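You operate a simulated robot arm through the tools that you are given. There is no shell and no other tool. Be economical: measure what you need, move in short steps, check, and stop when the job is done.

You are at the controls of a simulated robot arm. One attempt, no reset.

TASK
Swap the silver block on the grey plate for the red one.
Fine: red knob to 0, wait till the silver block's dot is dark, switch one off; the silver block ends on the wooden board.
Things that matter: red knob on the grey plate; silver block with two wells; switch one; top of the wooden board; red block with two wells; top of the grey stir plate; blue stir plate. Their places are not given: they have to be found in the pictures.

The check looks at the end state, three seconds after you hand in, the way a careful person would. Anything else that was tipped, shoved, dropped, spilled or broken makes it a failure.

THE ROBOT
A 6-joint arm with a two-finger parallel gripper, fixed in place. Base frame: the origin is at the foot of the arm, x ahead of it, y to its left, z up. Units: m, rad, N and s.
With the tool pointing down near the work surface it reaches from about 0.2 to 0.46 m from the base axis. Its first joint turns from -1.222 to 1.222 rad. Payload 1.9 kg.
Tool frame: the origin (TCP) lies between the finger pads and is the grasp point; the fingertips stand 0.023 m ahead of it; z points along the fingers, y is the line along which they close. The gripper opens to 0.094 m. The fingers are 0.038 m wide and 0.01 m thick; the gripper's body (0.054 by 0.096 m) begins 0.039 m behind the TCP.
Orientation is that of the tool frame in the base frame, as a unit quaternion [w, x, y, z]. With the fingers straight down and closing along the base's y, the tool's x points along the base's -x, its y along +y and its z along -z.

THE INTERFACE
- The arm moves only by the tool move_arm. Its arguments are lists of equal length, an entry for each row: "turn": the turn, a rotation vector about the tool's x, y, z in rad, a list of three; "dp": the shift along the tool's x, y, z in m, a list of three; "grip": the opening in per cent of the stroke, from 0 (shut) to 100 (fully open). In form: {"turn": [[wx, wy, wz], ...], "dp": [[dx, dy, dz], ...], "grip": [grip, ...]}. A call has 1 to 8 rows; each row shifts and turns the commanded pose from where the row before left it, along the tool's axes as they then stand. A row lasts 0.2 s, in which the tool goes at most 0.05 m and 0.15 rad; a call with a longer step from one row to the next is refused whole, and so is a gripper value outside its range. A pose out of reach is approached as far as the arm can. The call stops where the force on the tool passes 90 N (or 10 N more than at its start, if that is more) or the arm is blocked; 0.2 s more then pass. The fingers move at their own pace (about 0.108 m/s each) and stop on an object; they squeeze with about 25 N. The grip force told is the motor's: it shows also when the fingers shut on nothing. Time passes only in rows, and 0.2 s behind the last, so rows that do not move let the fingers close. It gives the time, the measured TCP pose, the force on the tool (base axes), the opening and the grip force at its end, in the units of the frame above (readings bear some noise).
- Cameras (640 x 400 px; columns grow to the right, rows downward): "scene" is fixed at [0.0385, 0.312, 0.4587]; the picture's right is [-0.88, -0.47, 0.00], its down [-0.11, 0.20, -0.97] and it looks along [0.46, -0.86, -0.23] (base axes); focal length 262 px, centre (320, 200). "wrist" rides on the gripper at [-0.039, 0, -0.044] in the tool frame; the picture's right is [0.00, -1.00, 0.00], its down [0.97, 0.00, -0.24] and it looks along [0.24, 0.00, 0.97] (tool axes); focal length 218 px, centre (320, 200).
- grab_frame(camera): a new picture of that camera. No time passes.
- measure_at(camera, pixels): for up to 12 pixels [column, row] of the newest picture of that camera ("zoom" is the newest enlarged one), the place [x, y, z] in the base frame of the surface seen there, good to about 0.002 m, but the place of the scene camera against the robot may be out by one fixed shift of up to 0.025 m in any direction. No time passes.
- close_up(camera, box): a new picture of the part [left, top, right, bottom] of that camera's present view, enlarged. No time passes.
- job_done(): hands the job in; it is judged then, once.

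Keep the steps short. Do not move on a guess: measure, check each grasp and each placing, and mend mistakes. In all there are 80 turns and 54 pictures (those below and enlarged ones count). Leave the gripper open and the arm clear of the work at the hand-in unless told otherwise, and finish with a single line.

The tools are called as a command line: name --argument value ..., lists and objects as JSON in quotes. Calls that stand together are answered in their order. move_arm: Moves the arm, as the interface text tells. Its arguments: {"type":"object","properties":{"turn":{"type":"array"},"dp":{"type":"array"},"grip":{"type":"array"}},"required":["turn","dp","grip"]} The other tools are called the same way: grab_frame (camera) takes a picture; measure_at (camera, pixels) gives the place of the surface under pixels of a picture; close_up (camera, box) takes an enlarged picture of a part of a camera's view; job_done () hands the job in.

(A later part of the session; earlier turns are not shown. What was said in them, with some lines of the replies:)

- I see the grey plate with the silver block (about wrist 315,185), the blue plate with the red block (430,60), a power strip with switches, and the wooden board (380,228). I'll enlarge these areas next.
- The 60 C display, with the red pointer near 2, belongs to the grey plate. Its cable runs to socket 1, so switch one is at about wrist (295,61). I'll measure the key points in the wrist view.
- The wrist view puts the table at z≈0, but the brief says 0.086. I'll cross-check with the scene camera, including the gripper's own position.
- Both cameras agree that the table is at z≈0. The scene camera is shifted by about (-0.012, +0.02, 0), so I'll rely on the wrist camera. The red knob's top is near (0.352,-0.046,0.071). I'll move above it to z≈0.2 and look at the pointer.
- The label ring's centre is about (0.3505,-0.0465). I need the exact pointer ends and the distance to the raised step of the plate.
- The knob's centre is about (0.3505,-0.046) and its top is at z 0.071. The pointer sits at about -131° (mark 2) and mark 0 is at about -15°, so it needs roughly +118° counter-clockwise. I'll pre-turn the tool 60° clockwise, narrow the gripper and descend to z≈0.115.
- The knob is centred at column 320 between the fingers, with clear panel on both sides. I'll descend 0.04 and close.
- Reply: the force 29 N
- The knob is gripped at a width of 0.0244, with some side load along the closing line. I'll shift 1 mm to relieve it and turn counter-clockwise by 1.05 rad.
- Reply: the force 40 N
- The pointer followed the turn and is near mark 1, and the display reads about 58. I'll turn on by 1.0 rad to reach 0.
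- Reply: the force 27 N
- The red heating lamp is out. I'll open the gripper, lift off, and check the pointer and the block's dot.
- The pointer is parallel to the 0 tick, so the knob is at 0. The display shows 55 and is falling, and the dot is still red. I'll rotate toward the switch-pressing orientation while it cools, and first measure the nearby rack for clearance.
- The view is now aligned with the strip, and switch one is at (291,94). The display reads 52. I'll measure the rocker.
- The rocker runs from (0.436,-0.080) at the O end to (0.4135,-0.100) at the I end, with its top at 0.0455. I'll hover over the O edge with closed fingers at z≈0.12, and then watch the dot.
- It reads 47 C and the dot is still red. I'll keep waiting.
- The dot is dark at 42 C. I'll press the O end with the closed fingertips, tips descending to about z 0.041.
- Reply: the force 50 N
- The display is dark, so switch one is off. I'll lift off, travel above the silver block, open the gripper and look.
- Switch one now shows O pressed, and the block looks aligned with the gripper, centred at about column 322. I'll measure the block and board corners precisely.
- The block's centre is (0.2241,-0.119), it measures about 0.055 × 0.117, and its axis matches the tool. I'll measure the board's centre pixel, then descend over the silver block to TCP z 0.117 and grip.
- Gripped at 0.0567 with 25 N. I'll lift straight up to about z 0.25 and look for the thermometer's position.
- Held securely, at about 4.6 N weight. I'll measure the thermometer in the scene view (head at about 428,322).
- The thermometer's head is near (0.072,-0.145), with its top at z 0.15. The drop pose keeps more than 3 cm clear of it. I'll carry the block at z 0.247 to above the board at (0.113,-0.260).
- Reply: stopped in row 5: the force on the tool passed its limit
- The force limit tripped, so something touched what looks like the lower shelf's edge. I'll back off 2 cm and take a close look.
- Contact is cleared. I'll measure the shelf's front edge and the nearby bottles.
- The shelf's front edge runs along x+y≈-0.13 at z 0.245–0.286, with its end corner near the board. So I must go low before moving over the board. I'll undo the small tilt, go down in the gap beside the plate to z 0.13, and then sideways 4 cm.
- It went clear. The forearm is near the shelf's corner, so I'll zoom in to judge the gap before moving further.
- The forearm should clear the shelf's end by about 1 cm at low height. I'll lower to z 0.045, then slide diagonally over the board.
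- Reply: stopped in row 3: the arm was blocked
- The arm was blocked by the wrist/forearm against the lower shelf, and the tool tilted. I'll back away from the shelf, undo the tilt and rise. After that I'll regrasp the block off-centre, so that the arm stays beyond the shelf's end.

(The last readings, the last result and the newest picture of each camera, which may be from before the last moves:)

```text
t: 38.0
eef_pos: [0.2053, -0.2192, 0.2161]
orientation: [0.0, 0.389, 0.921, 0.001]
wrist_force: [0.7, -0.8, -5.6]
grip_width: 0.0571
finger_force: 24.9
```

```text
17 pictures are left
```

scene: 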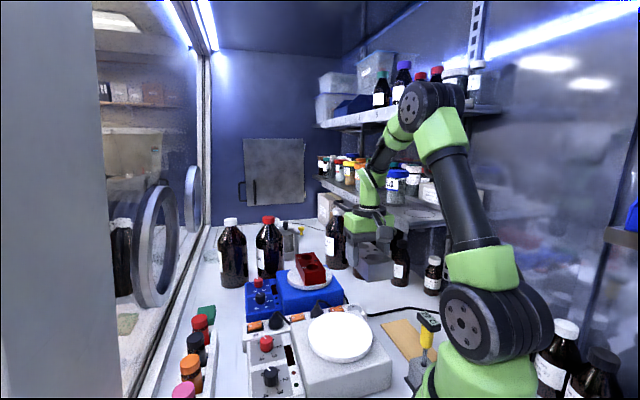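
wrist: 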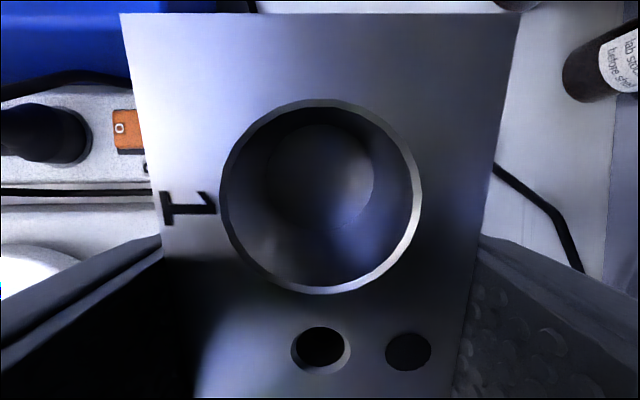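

Upright again at z 0.216. I'll return above the plate's disc and lower the block back to where it stood.

move_arm --turn '[[0, 0, 0], [0, 0, 0], [0, 0, 0], [0, 0, 0], [0, 0, 0], [0, 0, 0], [0, 0, 0], [0, 0, 0]]' --dp '[[0.019, 0.028, 0], [0.019, 0.028, 0], [0.019, 0.028, 0], [0, 0, 0.035], [0, 0, 0.035], [0, 0, 0.02], [0, 0, 0.008], [0, 0, 0]]' --grip '[0, 0, 0, 0, 0, 0, 0, 0]'

```text
t: 39.8
eef_pos: [0.2269, -0.1189, 0.1179]
orientation: [0.001, 0.388, 0.921, 0.0]
wrist_force: [-0.2, 1.3, -5.0]
grip_width: 0.0571
finger_force: 24.3
```

It's just above the disc. I'll lower 1.5 mm, open, slide 2.5 cm toward the block's base-side end, and regrip.

move_arm --turn '[[0, 0, 0], [0, 0, 0], [0, 0, 0], [0, 0, 0], [0, 0, 0], [0, 0, 0], [0, 0, 0], [0, 0, 0]]' --dp '[[0, 0, 0.0015], [0, 0, 0], [0, 0, 0], [0.0125, 0, 0], [0.0125, 0, 0], [0, 0, 0], [0, 0, 0], [0, 0, 0]]' --grip '[0, 90, 90, 90, 90, 0, 0, 0]'

close_up --camera "scene" --box '[280, 240, 440, 390]'

```text
t: 41.5
eef_pos: [0.21, -0.102, 0.1176]
orientation: [-0.001, 0.388, 0.922, -0.001]
wrist_force: [-0.4, 1.4, 1.8]
grip_width: 0.057
finger_force: 24.5
```

```text
2.67 times, centred on (360, 315) of scene
```

zoom: 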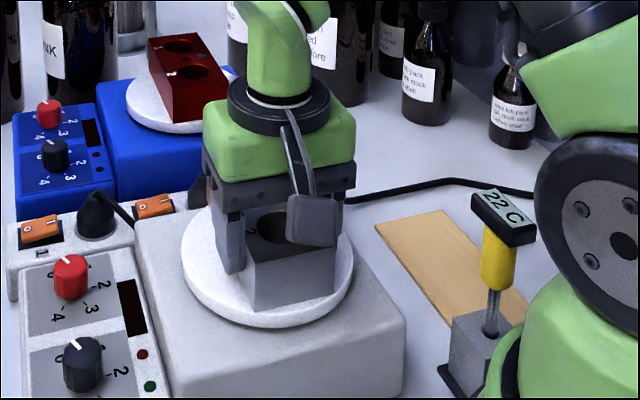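

Regripped at 0.057, with the block still level. The bracket box hangs on the thermometer side, so I'll measure it along with the thermometer head before carrying.

measure_at --camera "scene" --pixels '[[349, 322], [365, 322], [357, 330], [357, 315], [348, 330], [360, 325], [421, 314], [440, 324], [431, 330], [418, 318], [430, 320], [410, 372]]'

move_arm --turn '[[0, 0, 0], [0, 0, 0], [0, 0, 0], [0, 0, 0], [0, 0, 0]]' --dp '[[0, 0, -0.01], [0, 0, -0.02], [0, 0, -0.03], [0, 0, -0.03], [0, 0, 0]]' --grip '[0, 0, 0, 0, 0]'

close_up --camera "scene" --box '[280, 200, 480, 390]'

```text
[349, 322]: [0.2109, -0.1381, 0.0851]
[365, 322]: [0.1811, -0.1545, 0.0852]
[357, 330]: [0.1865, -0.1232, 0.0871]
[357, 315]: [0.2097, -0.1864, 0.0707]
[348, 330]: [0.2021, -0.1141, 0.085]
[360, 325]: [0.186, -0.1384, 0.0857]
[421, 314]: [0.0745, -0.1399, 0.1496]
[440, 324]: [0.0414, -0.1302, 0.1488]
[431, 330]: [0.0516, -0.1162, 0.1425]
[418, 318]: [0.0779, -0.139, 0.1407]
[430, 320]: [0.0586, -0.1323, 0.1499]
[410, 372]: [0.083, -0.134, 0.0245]
```

```text
t: 42.8
eef_pos: [0.2089, -0.1017, 0.2069]
orientation: [0.0, 0.388, 0.922, 0.001]
wrist_force: [0.2, 0.2, -5.4]
grip_width: 0.0568
finger_force: 24.8
```

```text
2.11 times, centred on (380, 295) of scene
```

zoom: 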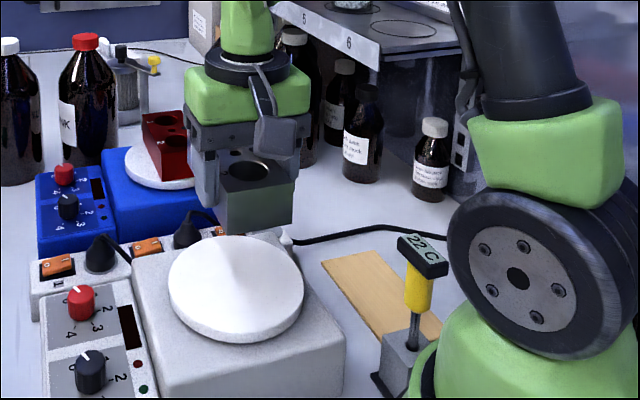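

The block hangs level, and it shows the shelf's open end well. I'll measure the box and the shelf corner in this zoomed picture.

measure_at --camera "zoom" --pixels '[[260, 140], [278, 150], [266, 118], [290, 130], [265, 160], [225, 210], [285, 210], [380, 52], [376, 62], [440, 45], [470, 40], [285, 185]]'

```text
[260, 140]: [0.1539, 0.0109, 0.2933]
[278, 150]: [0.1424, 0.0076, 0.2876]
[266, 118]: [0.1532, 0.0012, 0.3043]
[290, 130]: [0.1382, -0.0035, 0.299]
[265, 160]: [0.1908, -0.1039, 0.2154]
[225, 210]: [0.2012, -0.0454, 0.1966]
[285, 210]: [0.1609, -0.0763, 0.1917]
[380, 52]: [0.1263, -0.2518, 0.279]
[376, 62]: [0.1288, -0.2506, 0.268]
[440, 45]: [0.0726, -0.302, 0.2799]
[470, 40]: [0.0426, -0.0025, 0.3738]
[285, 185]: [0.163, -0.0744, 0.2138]
```

The box sits about 0.1 m out on tool +x, and at the board it would come too close to the thermometer. So I'll set the block back on the disc, turn the tool half a turn, and regrasp with the box on the far side.

move_arm --turn '[[0, 0, 0], [0, 0, 0], [0, 0, 0], [0, 0, 0], [0, 0, 0], [0, 0, 0], [0, 0, 0]]' --dp '[[0, 0, 0.035], [0, 0, 0.03], [0, 0, 0.018], [0, 0, 0.0065], [0, 0, 0], [0, 0, 0], [0, 0, 0]]' --grip '[0, 0, 0, 0, 0, 95, 95]'

move_arm --turn '[[0, 0, 0], [0, 0, 0], [0, 0, 0], [0, 0, 0.15], [0, 0, 0.15], [0, 0, 0.15], [0, 0, 0.15], [0, 0, 0.15]]' --dp '[[0, 0, -0.03], [0, 0, -0.03], [0, 0, -0.04], [0, 0, 0], [0, 0, 0], [0, 0, 0], [0, 0, 0], [0, 0, 0]]' --grip '[95, 95, 95, 95, 95, 95, 95, 95]'

move_arm --turn '[[0, 0, 0.15], [0, 0, 0.15], [0, 0, 0.15], [0, 0, 0.15], [0, 0, 0.15], [0, 0, 0.15], [0, 0, 0.15], [0, 0, 0.15]]' --dp '[[0, 0, 0], [0, 0, 0], [0, 0, 0], [0, 0, 0], [0, 0, 0], [0, 0, 0], [0, 0, 0], [0, 0, 0]]' --grip '[95, 95, 95, 95, 95, 95, 95, 95]'

grab_frame --camera "scene"

```text
t: 44.4
eef_pos: [0.2099, -0.1007, 0.1175]
orientation: [0.0, 0.389, 0.921, 0.001]
wrist_force: [-0.3, -0.4, 0.4]
grip_width: 0.0892
finger_force: 0.1
```

```text
t: 46.1
eef_pos: [0.2086, -0.1003, 0.217]
orientation: [0.0, 0.699, 0.715, -0.001]
wrist_force: [0.5, 0.1, -0.7]
grip_width: 0.0892
finger_force: 0.1
```

```text
t: 48.0
eef_pos: [0.2088, -0.1015, 0.2177]
orientation: [0.0, 0.981, 0.195, 0.0]
wrist_force: [-0.1, 0.2, -0.8]
grip_width: 0.0891
finger_force: 0.1
```

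```text
14 pictures are left
```

scene: 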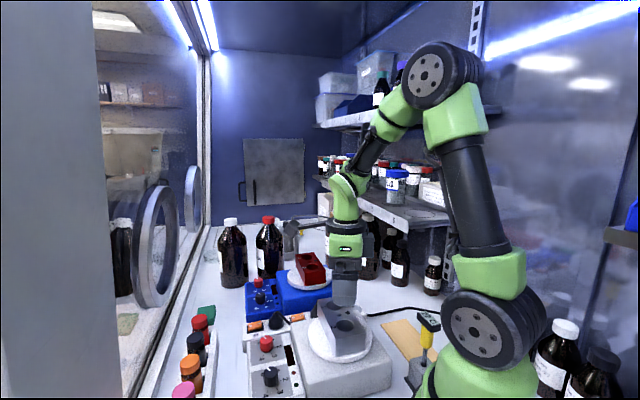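

The half-turn is going well. I'll finish the remaining 1.19 rad, then view the block.

move_arm --turn '[[0, 0, 0.15], [0, 0, 0.15], [0, 0, 0.15], [0, 0, 0.15], [0, 0, 0.15], [0, 0, 0.15], [0, 0, 0.15], [0, 0, 0.14]]' --dp '[[0, 0, 0], [0, 0, 0], [0, 0, 0], [0, 0, 0], [0, 0, 0], [0, 0, 0], [0, 0, 0], [0, 0, 0]]' --grip '[95, 95, 95, 95, 95, 95, 95, 95]'

grab_frame --camera "wrist"

```text
t: 49.8
eef_pos: [0.185, -0.1441, 0.2334]
orientation: [-0.006, 0.922, -0.386, -0.001]
wrist_force: [-0.4, 0.2, -0.3]
grip_width: 0.0894
finger_force: 0.0
out of reach, approached as far as the arm can: row 7, 8
```

```text
13 pictures are left
```

wrist: 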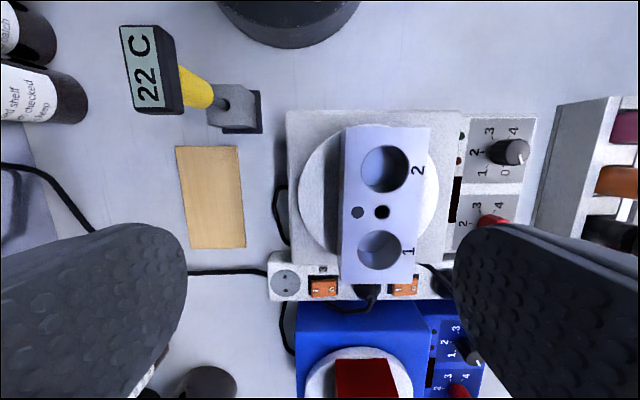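

The wrist joint hits its limit about 12° short of the half-turn at this spot. I'll back off 0.26 rad. Gripping about 15° off is fine, because the jaws will align the block on the disc. I'll also measure the block from this view.

measure_at --camera "wrist" --pixels '[[347, 129], [428, 131], [344, 280], [412, 282], [178, 149], [236, 149], [192, 246], [243, 245], [135, 70], [172, 50], [180, 110], [287, 113]]'

move_arm --turn '[[0, 0, -0.13], [0, 0, -0.13], [0, 0, 0]]' --dp '[[0, 0, 0], [0, 0, 0], [0, 0, 0]]' --grip '[100, 100, 100]'

```text
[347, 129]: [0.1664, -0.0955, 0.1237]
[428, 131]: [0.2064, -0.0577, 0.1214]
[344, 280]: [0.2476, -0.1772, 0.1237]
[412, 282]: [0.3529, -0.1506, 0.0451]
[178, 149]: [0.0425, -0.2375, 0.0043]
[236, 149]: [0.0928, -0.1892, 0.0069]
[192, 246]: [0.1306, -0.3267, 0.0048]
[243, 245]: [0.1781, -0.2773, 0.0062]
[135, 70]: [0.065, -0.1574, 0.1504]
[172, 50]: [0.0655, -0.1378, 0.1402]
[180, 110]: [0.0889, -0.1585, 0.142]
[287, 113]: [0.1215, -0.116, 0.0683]
```

```text
t: 50.5
eef_pos: [0.1869, -0.1443, 0.2321]
orientation: [0.0, 0.965, -0.264, -0.001]
wrist_force: [-0.3, 0.4, 0.9]
grip_width: 0.094
finger_force: 0.0
```

The block's centre is (0.2265,-0.1185), and the tool is 14° off its axis. I'll move over the grasp point (0.211,-0.103) and look at the pose first.

move_arm --turn '[[0, 0, 0], [0, 0, 0], [0, 0, 0], [0, 0, 0]]' --dp '[[0, -0.024, 0], [-0.0003, -0.0239, 0], [0, 0, 0.04], [0, 0, 0]]' --grip '[100, 100, 100, 100]'

```text
t: 51.5
eef_pos: [0.2097, -0.1051, 0.1947]
orientation: [-0.004, 0.965, -0.263, 0.0]
wrist_force: [0.1, -0.2, -0.6]
grip_width: 0.0939
finger_force: 0.1
out of reach, approached as far as the arm can: row 3
```

It's slightly at the joint limit. I'll back off 0.06 rad more, then descend to z 0.1172 and close.

move_arm --turn '[[0, 0, -0.06], [0, 0, 0], [0, 0, 0], [0, 0, 0], [0, 0, 0]]' --dp '[[0, -0.002, 0], [0, 0, 0.03], [0, 0, 0.03], [0, 0, 0.0165], [0, 0, 0]]' --grip '[100, 100, 100, 100, 100]'

close_up --camera "scene" --box '[280, 200, 440, 390]'

```text
t: 52.8
eef_pos: [0.21, -0.1086, 0.1186]
orientation: [-0.006, 0.972, -0.234, 0.002]
wrist_force: [-0.3, 0.6, 0.0]
grip_width: 0.094
finger_force: 0.0
out of reach, approached as far as the arm can: row 4
```

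```text
2.11 times, centred on (360, 295) of scene
```

zoom: 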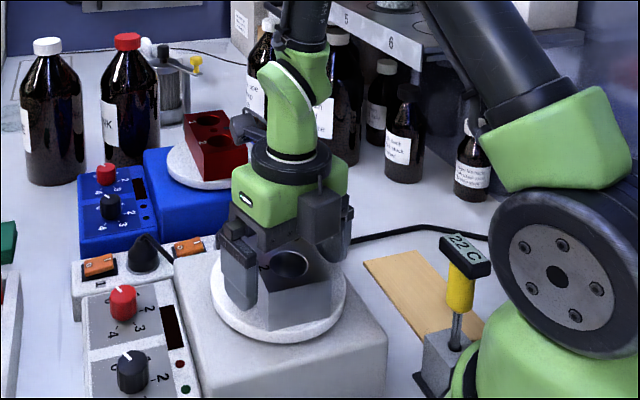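

Fingers straddle the block cleanly. I'll close, letting the jaws align it, and lift slightly.

move_arm --turn '[[0, 0, 0], [0, 0, 0], [0, 0, 0], [0, 0, 0], [0, 0, 0], [0, 0, 0], [0, 0, 0]]' --dp '[[0, 0, 0], [0, 0, 0], [0, 0, 0], [0, 0, 0], [0, 0, -0.01], [0, 0, -0.02], [0, 0, 0]]' --grip '[0, 0, 0, 0, 0, 0, 0]'

close_up --camera "scene" --box '[280, 200, 440, 390]'

```text
t: 54.4
eef_pos: [0.2083, -0.1088, 0.1483]
orientation: [-0.002, 0.972, -0.235, 0.0]
wrist_force: [0.2, 0.1, -5.9]
grip_width: 0.0573
finger_force: 25.6
```

```text
2.11 times, centred on (360, 295) of scene
```

zoom: 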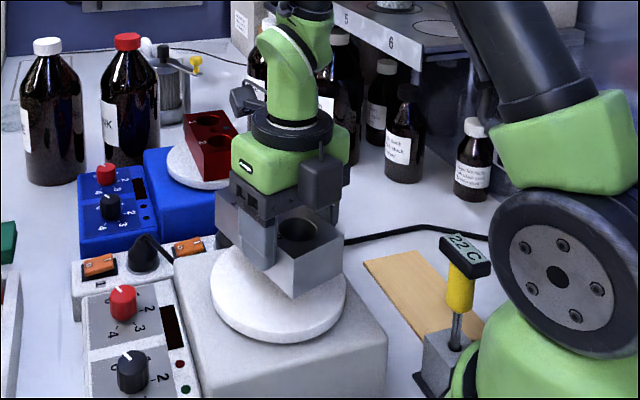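

Held at 0.0573, aligned and level. I'll carry it at z≈0.14, above the thermometer and below the shelf, partway toward the board, then turn the tool by 0.307 to match the board.

move_arm --turn '[[0, 0, 0], [0, 0, 0], [0, 0, 0], [0, 0, 0.1], [0, 0, 0.1], [0, 0, 0.107], [0, 0, 0]]' --dp '[[-0.0038, 0.0303, 0.001], [-0.0038, 0.0303, 0.001], [-0.0037, 0.0303, 0.001], [0, 0, 0], [0, 0, 0], [0, 0, 0], [0, 0, 0]]' --grip '[0, 0, 0, 0, 0, 0, 0]'

grab_frame --camera "scene"

grab_frame --camera "wrist"

```text
t: 56.0
eef_pos: [0.1573, -0.1843, 0.1443]
orientation: [0.0, 0.924, -0.382, 0.0]
wrist_force: [0.8, 1.1, -5.8]
grip_width: 0.057
finger_force: 25.3
```

```text
10 pictures are left
```

scene: 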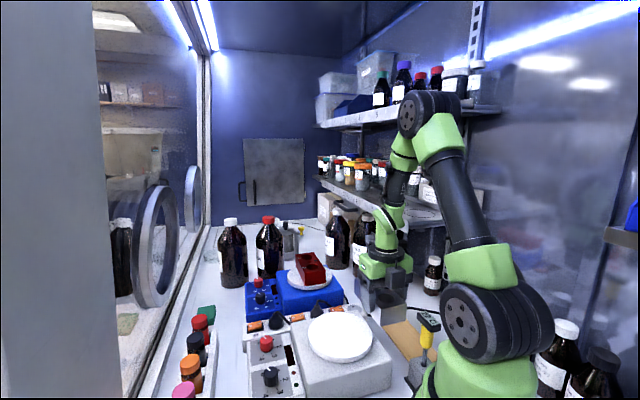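

```text
9 pictures are left
```

wrist: 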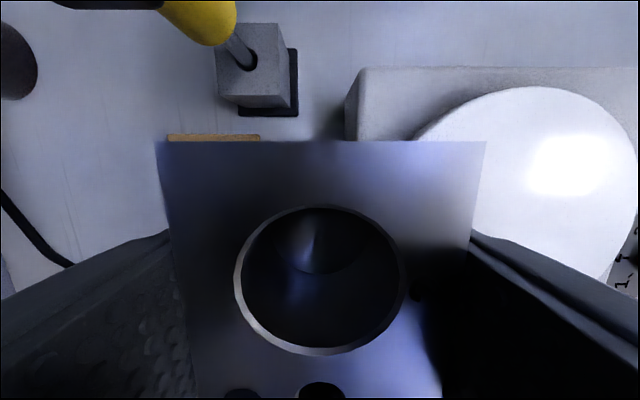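

The wrist view shows the block's base-side end at row 142. I'll measure it to learn the block's offset from the TCP, and also the board's visible edge and the holder.

measure_at --camera "wrist" --pixels '[[165, 146], [320, 146], [478, 146], [225, 137], [185, 137], [245, 100], [278, 30], [270, 112]]'

```text
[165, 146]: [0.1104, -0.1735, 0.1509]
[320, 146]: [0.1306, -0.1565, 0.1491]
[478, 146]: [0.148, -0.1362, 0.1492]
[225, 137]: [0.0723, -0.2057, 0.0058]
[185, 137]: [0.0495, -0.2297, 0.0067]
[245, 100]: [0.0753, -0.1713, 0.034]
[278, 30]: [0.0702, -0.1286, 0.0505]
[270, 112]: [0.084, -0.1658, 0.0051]
```

The block's centre is 18.5 mm from the TCP, as planned. I'll slide 8.5 cm over the board at z≈0.137.

move_arm --turn '[[0, 0, 0], [0, 0, 0], [0, 0, 0], [0, 0, 0], [0, 0, 0], [0, 0, 0]]' --dp '[[0, 0.01, 0.007], [0, 0.02, 0], [0, 0.02, 0], [0, 0.02, 0], [0, 0.015, 0], [0, 0, 0]]' --grip '[0, 0, 0, 0, 0, 0]'

close_up --camera "scene" --box '[350, 180, 500, 400]'

```text
t: 57.4
eef_pos: [0.0996, -0.2426, 0.137]
orientation: [0.0, 0.925, -0.38, -0.001]
wrist_force: [0.7, 0.1, -5.1]
grip_width: 0.0572
finger_force: 25.0
out of reach, approached as far as the arm can: row 5
```

```text
1.82 times, centred on (425, 290) of scene
```

zoom: 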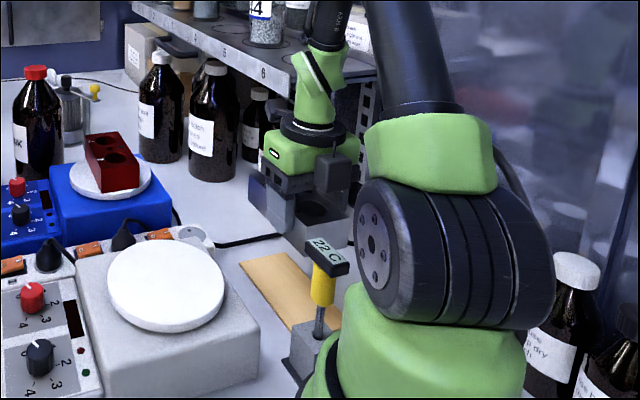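

Only 3 mm short at the joint limit, so the block would still lie within the board with margin. It's clear of the shelf and the thermometer. I'll lower to z≈0.05 in steps.

move_arm --turn '[[0, 0, 0], [0, 0, 0], [0, 0, 0], [0, 0, 0], [0, 0, 0]]' --dp '[[0, -0.0015, 0.02], [0, 0, 0.025], [0, 0, 0.025], [0, 0, 0.015], [0, 0, 0]]' --grip '[0, 0, 0, 0, 0]'

grab_frame --camera "wrist"

```text
t: 58.5
eef_pos: [0.102, -0.241, 0.0527]
orientation: [0.0, 0.924, -0.381, 0.001]
wrist_force: [0.7, -0.5, -5.5]
grip_width: 0.0571
finger_force: 24.7
```

```text
7 pictures are left
```

wrist: 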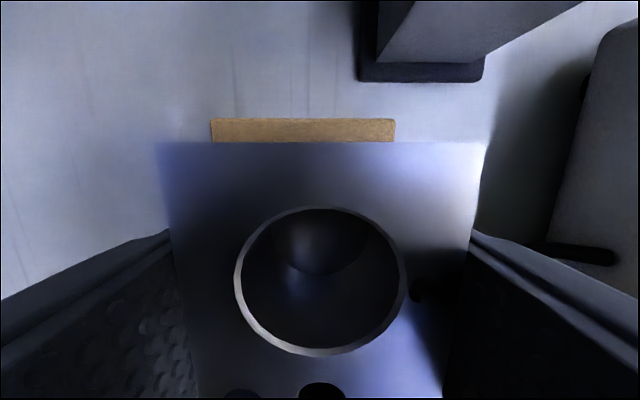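

The board spans columns 211–395 (centre 303), so the block sits about 6.6 mm off-centre sideways. I'll shift 4 mm sideways and 2.5 mm along, and lower 1 cm.

move_arm --turn '[[0, 0, 0], [0, 0, 0], [0, 0, 0]]' --dp '[[0.0025, 0.0042, 0], [0, 0, 0.01], [0, 0, 0]]' --grip '[0, 0, 0]'

```text
t: 59.4
eef_pos: [0.1014, -0.2462, 0.043]
orientation: [0.0, 0.925, -0.381, -0.001]
wrist_force: [-0.5, 0.0, -5.4]
grip_width: 0.0572
finger_force: 24.3
```

The position is now good (n=-0.1024). I'll lower the last few millimetres gently.

move_arm --turn '[[0, 0, 0], [0, 0, 0], [0, 0, 0], [0, 0, 0]]' --dp '[[0, 0, 0.003], [0, 0, 0.0015], [0, 0, 0.001], [0, 0, 0]]' --grip '[0, 0, 0, 0]'

```text
t: 60.4
eef_pos: [0.1005, -0.2455, 0.0365]
orientation: [0.001, 0.925, -0.381, -0.001]
wrist_force: [-2.0, 4.2, 22.0]
grip_width: 0.0572
finger_force: 24.9
```

Contact: 22 N upward. I'll open, then rise straight up to z≈0.137 and check.

move_arm --turn '[[0, 0, 0], [0, 0, 0], [0, 0, 0], [0, 0, 0], [0, 0, 0], [0, 0, 0], [0, 0, 0]]' --dp '[[0, 0, 0], [0, 0, 0], [0, -0.001, -0.01], [0, -0.001, -0.03], [0, 0, -0.03], [0, 0, -0.03], [0, 0, 0]]' --grip '[85, 85, 85, 85, 85, 85, 85]'

grab_frame --camera "wrist"

```text
t: 62.0
eef_pos: [0.1004, -0.2459, 0.1391]
orientation: [0.0, 0.925, -0.38, -0.001]
wrist_force: [0.4, 0.3, -0.9]
grip_width: 0.0799
finger_force: 0.0
```

```text
6 pictures are left
```

wrist: 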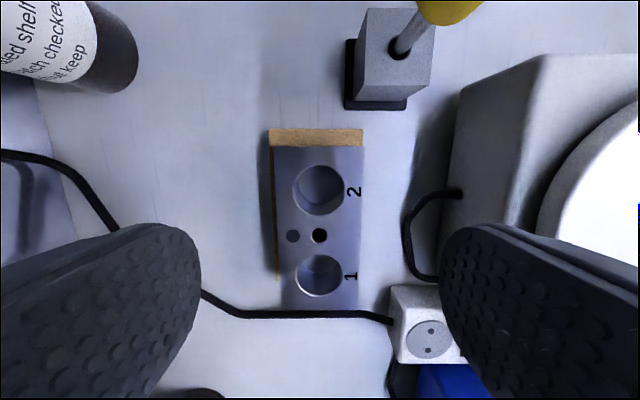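

The block rests on the board. I'll measure its corners against the board to confirm the overhang.

measure_at --camera "wrist" --pixels '[[277, 150], [359, 150], [285, 307], [355, 307], [272, 131], [361, 131], [278, 275], [281, 316], [320, 319]]'

```text
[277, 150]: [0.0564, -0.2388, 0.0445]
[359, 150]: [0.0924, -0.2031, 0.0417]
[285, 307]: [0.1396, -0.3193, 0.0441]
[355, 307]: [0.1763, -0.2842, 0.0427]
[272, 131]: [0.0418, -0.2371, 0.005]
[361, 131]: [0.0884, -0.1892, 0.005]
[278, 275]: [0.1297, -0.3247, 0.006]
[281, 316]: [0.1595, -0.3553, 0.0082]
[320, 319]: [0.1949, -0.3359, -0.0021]
```

The silver block is fully on the board, top at z 0.043. Now for the red block. I'll back out sideways at this height, then rise and begin turning back to the original yaw.

move_arm --turn '[[0, 0, 0], [0, 0, 0], [0, 0, 0], [0, 0, 0], [0, 0, 0], [0, 0, -0.15], [0, 0, -0.15], [0, 0, -0.15]]' --dp '[[0, -0.03, 0], [0, -0.03, 0], [0, -0.03, 0], [0, -0.03, -0.035], [0, -0.03, -0.035], [0, 0, -0.02], [0, 0, 0], [0, 0, 0]]' --grip '[85, 85, 85, 85, 85, 100, 100, 100]'

move_arm --turn '[[0, 0, -0.15], [0, 0, -0.15], [0, 0, -0.15], [0, 0, -0.15], [0, 0, -0.15], [0, 0, -0.15], [0, 0, -0.15], [0, 0, -0.15]]' --dp '[[0, 0, 0], [0, 0, 0], [0, 0, 0], [0, 0, 0], [0, 0, 0], [0, 0, 0], [0, 0, 0], [0, 0, 0]]' --grip '[100, 100, 100, 100, 100, 100, 100, 100]'

move_arm --turn '[[0, 0, -0.15], [0, 0, -0.15], [0, 0, -0.15], [0, 0, -0.15], [0, 0, -0.15], [0, 0, -0.15], [0, 0, -0.15], [0, 0, -0.15]]' --dp '[[0, 0, 0], [0, 0, 0], [0, 0, 0], [0, 0, 0], [0, 0, 0], [0, 0, 0], [0, 0, 0], [0, 0, 0]]' --grip '[100, 100, 100, 100, 100, 100, 100, 100]'

```text
t: 63.8
eef_pos: [0.1945, -0.1583, 0.2344]
orientation: [0.001, 0.986, -0.164, 0.0]
wrist_force: [0.5, -0.7, 0.0]
grip_width: 0.0938
finger_force: 0.0
out of reach, approached as far as the arm can: row 4, 5
```

```text
t: 65.5
eef_pos: [0.1959, -0.1561, 0.2349]
orientation: [0.0, 0.906, 0.423, 0.0]
wrist_force: [0.2, 0.1, 0.3]
grip_width: 0.094
finger_force: 0.1
```

```text
t: 67.3
eef_pos: [0.1972, -0.1573, 0.2352]
orientation: [0.0, 0.511, 0.86, 0.001]
wrist_force: [0.6, 0.3, -0.4]
grip_width: 0.0941
finger_force: 0.1
```

I'll finish the yaw (-0.278) and travel to above the red block's near part, about (0.37,-0.262), at z 0.235.

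move_arm --turn '[[0, 0, -0.139], [0, 0, -0.139], [0, 0, 0], [0, 0, 0], [0, 0, 0], [0, 0, 0], [0, 0, 0], [0, 0, 0]]' --dp '[[0, 0, 0], [0, 0, 0], [-0.0392, 0.00994, 0], [-0.0392, 0.00994, 0], [-0.0392, 0.00994, 0], [-0.0392, 0.00994, 0], [-0.0392, 0.00994, 0], [0, 0, 0]]' --grip '[100, 100, 100, 100, 100, 100, 100, 100]'

grab_frame --camera "wrist"

```text
t: 69.2
eef_pos: [0.3651, -0.2546, 0.2342]
orientation: [-0.001, 0.387, 0.922, 0.0]
wrist_force: [0.3, 1.0, 0.3]
grip_width: 0.094
finger_force: 0.0
out of reach, approached as far as the arm can: row 7
```

```text
5 pictures are left
```

wrist: 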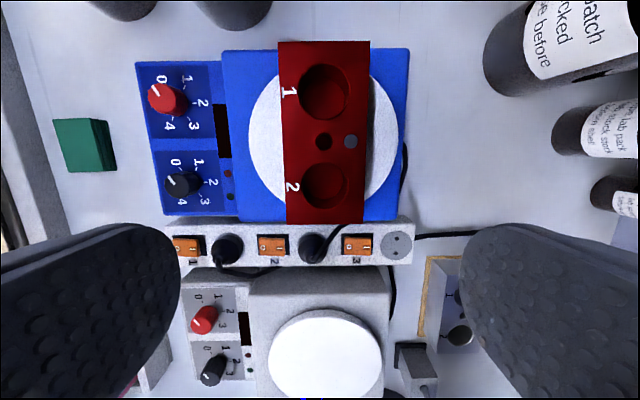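

Reach ends near r≈0.445 at this height. I'll measure the red block's corners and the grey plate's disc edges.

measure_at --camera "wrist" --pixels '[[281, 46], [367, 46], [288, 219], [361, 219], [324, 142], [271, 355], [380, 355], [325, 313], [326, 392], [392, 130]]'

```text
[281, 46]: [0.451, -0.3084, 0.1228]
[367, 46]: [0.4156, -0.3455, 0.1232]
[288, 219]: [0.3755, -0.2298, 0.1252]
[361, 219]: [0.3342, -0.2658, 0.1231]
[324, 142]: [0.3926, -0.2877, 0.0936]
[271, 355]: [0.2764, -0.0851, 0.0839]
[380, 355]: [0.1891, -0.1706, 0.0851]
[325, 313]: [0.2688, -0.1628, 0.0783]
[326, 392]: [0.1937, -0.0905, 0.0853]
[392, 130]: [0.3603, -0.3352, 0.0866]
```

The red block's centre is (0.394,-0.287). I'll grip it about 3 cm toward its near end, where the arm reaches. First I'll descend with open fingers to z≈0.118.

move_arm --turn '[[0, 0, 0], [0, 0, 0], [0, 0, 0], [0, 0, 0], [0, 0, 0]]' --dp '[[0.003, -0.0027, 0.03], [0, 0, 0.03], [0, 0, 0.03], [0, 0, 0.0265], [0, 0, 0]]' --grip '[100, 100, 100, 100, 100]'

move_arm --turn '[[0, 0, 0], [0, 0, 0], [0, 0, 0], [0, 0, 0]]' --dp '[[-0.006, 0, 0], [-0.005, 0, 0], [-0.004, 0, 0], [0, 0, 0]]' --grip '[100, 100, 100, 100]'

```text
t: 70.3
eef_pos: [0.3614, -0.2551, 0.1142]
orientation: [0.0, 0.389, 0.921, 0.0]
wrist_force: [0.5, -0.1, 0.2]
grip_width: 0.0939
finger_force: 0.1
```

```text
t: 71.3
eef_pos: [0.3705, -0.2659, 0.1161]
orientation: [0.0, 0.389, 0.921, 0.0]
wrist_force: [0.4, 0.0, 0.1]
grip_width: 0.094
finger_force: 0.0
```

It reached s=-0.450 with no limit. I'll try another 1 cm further toward the block's centre.

move_arm --turn '[[0, 0, 0], [0, 0, 0], [0, 0, 0]]' --dp '[[-0.006, 0.0, 0], [-0.006, 0, 0], [0, 0, 0]]' --grip '[100, 100, 100]'

```text
t: 72.2
eef_pos: [0.3747, -0.271, 0.1159]
orientation: [0.0, 0.389, 0.921, -0.001]
wrist_force: [-0.1, -0.1, 0.6]
grip_width: 0.0939
finger_force: 0.0
out of reach, approached as far as the arm can: row 2
```

Offset is now 2.5 cm from the block's centre. I'll close, then lift while drawing inward.

move_arm --turn '[[0, 0, 0], [0, 0, 0], [0, 0, 0], [0, 0, 0], [0, 0, 0], [0, 0, 0], [0, 0, 0]]' --dp '[[0, 0, 0], [0, 0, 0], [0, 0, 0], [0.002, 0, -0.008], [0.006, 0, -0.012], [0.01, 0, -0.02], [0, 0, 0]]' --grip '[0, 0, 0, 0, 0, 0, 0]'

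close_up --camera "scene" --box '[230, 180, 430, 380]'

```text
t: 73.8
eef_pos: [0.3629, -0.257, 0.1549]
orientation: [0.0, 0.388, 0.922, 0.0]
wrist_force: [0.0, 0.4, -5.1]
grip_width: 0.0569
finger_force: 25.0
```

```text
2.00 times, centred on (330, 280) of scene
```

zoom: 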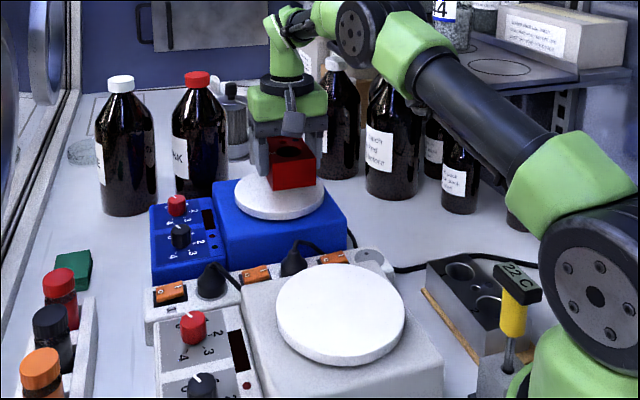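

Red block held level at 0.0569 with a weight of 5.1 N. I'll raise 3 cm and carry it over the grey plate's disc (TCP at s≈-0.225 so the block is centred).

move_arm --turn '[[0, 0, 0], [0, 0, 0], [0, 0, 0], [0, 0, 0], [0, 0, 0], [0, 0, 0], [0, 0, 0], [0, 0, 0]]' --dp '[[0, 0, -0.03], [0.0355, 0, 0], [0.0355, 0, 0], [0.0355, 0, 0], [0.0355, 0, 0], [0.0355, 0, 0], [0.0355, 0, 0], [0, 0, 0]]' --grip '[0, 0, 0, 0, 0, 0, 0, 0]'

```text
t: 75.5
eef_pos: [0.2152, -0.1047, 0.1859]
orientation: [0.0, 0.388, 0.922, 0.0]
wrist_force: [0.2, 0.2, -4.4]
grip_width: 0.0568
finger_force: 25.2
```

Over the disc, 4 mm off sideways. I'll correct that and lower to z≈0.1195.

move_arm --turn '[[0, 0, 0], [0, 0, 0], [0, 0, 0], [0, 0, 0], [0, 0, 0]]' --dp '[[0, -0.004, 0.02], [0, 0, 0.025], [0, 0, 0.015], [0, 0, 0.0065], [0, 0, 0]]' --grip '[0, 0, 0, 0, 0]'

close_up --camera "scene" --box '[280, 220, 440, 380]'

```text
t: 76.8
eef_pos: [0.2105, -0.1073, 0.1203]
orientation: [-0.001, 0.388, 0.922, -0.001]
wrist_force: [0.5, -0.4, -5.3]
grip_width: 0.057
finger_force: 24.9
```

```text
2.50 times, centred on (360, 300) of scene
```

zoom: 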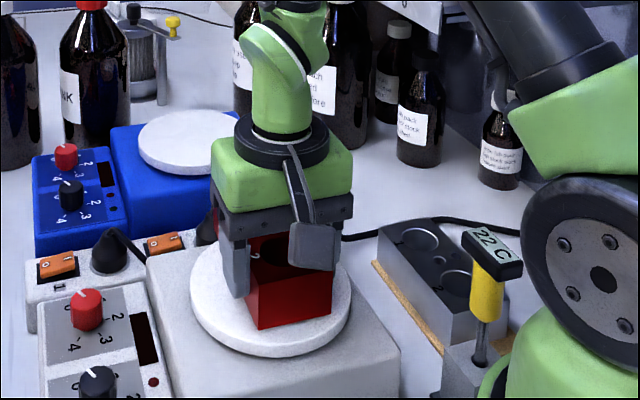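

It's just above the disc. I'll lower the last 3–4 mm until there's contact.

move_arm --turn '[[0, 0, 0], [0, 0, 0], [0, 0, 0], [0, 0, 0]]' --dp '[[0, 0, 0.002], [0, 0, 0.001], [0, 0, 0.001], [0, 0, 0]]' --grip '[0, 0, 0, 0]'

```text
t: 77.8
eef_pos: [0.2123, -0.1077, 0.116]
orientation: [0.0, 0.388, 0.921, -0.001]
wrist_force: [-3.7, 4.0, 21.6]
grip_width: 0.0566
finger_force: 25.0
```

Contact, 22 N upward. I'll open, rise straight up, and check.

move_arm --turn '[[0, 0, 0], [0, 0, 0], [0, 0, 0], [0, 0, 0], [0, 0, 0], [0, 0, 0], [0, 0, 0], [0, 0, 0]]' --dp '[[0, 0, 0], [0, 0, 0], [0, 0, -0.015], [0, 0, -0.03], [0, 0, -0.045], [0, 0, -0.045], [0, 0, -0.045], [0, 0, 0]]' --grip '[100, 100, 100, 100, 100, 100, 100, 100]'

grab_frame --camera "wrist"

grab_frame --camera "scene"

```text
t: 79.5
eef_pos: [0.2098, -0.1059, 0.2968]
orientation: [0.0, 0.388, 0.922, 0.0]
wrist_force: [0.9, -0.3, 0.0]
grip_width: 0.0938
finger_force: 0.0
```

```text
2 pictures are left
```

wrist: 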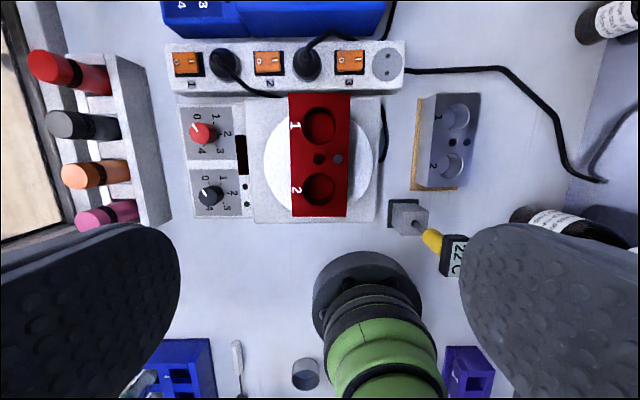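

```text
1 pictures are left
```

scene: 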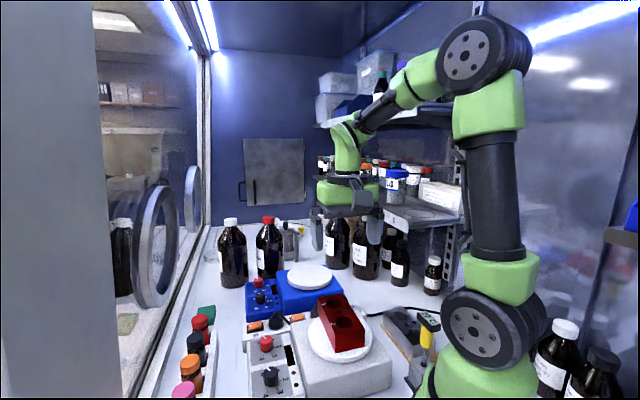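

The red block stands on the grey plate and the silver block lies flat on the wooden board. The knob is at 0, switch one is off, nothing else looks disturbed, and the gripper is open and clear. I'll hand in.

job_done

```text
The job is handed in.
```

The red block is on the grey plate and the cooled silver block is on the wooden board, with the red knob at 0 and switch one off; the arm touched the lower shelf twice on the way, but the last pictures show nothing disturbed.
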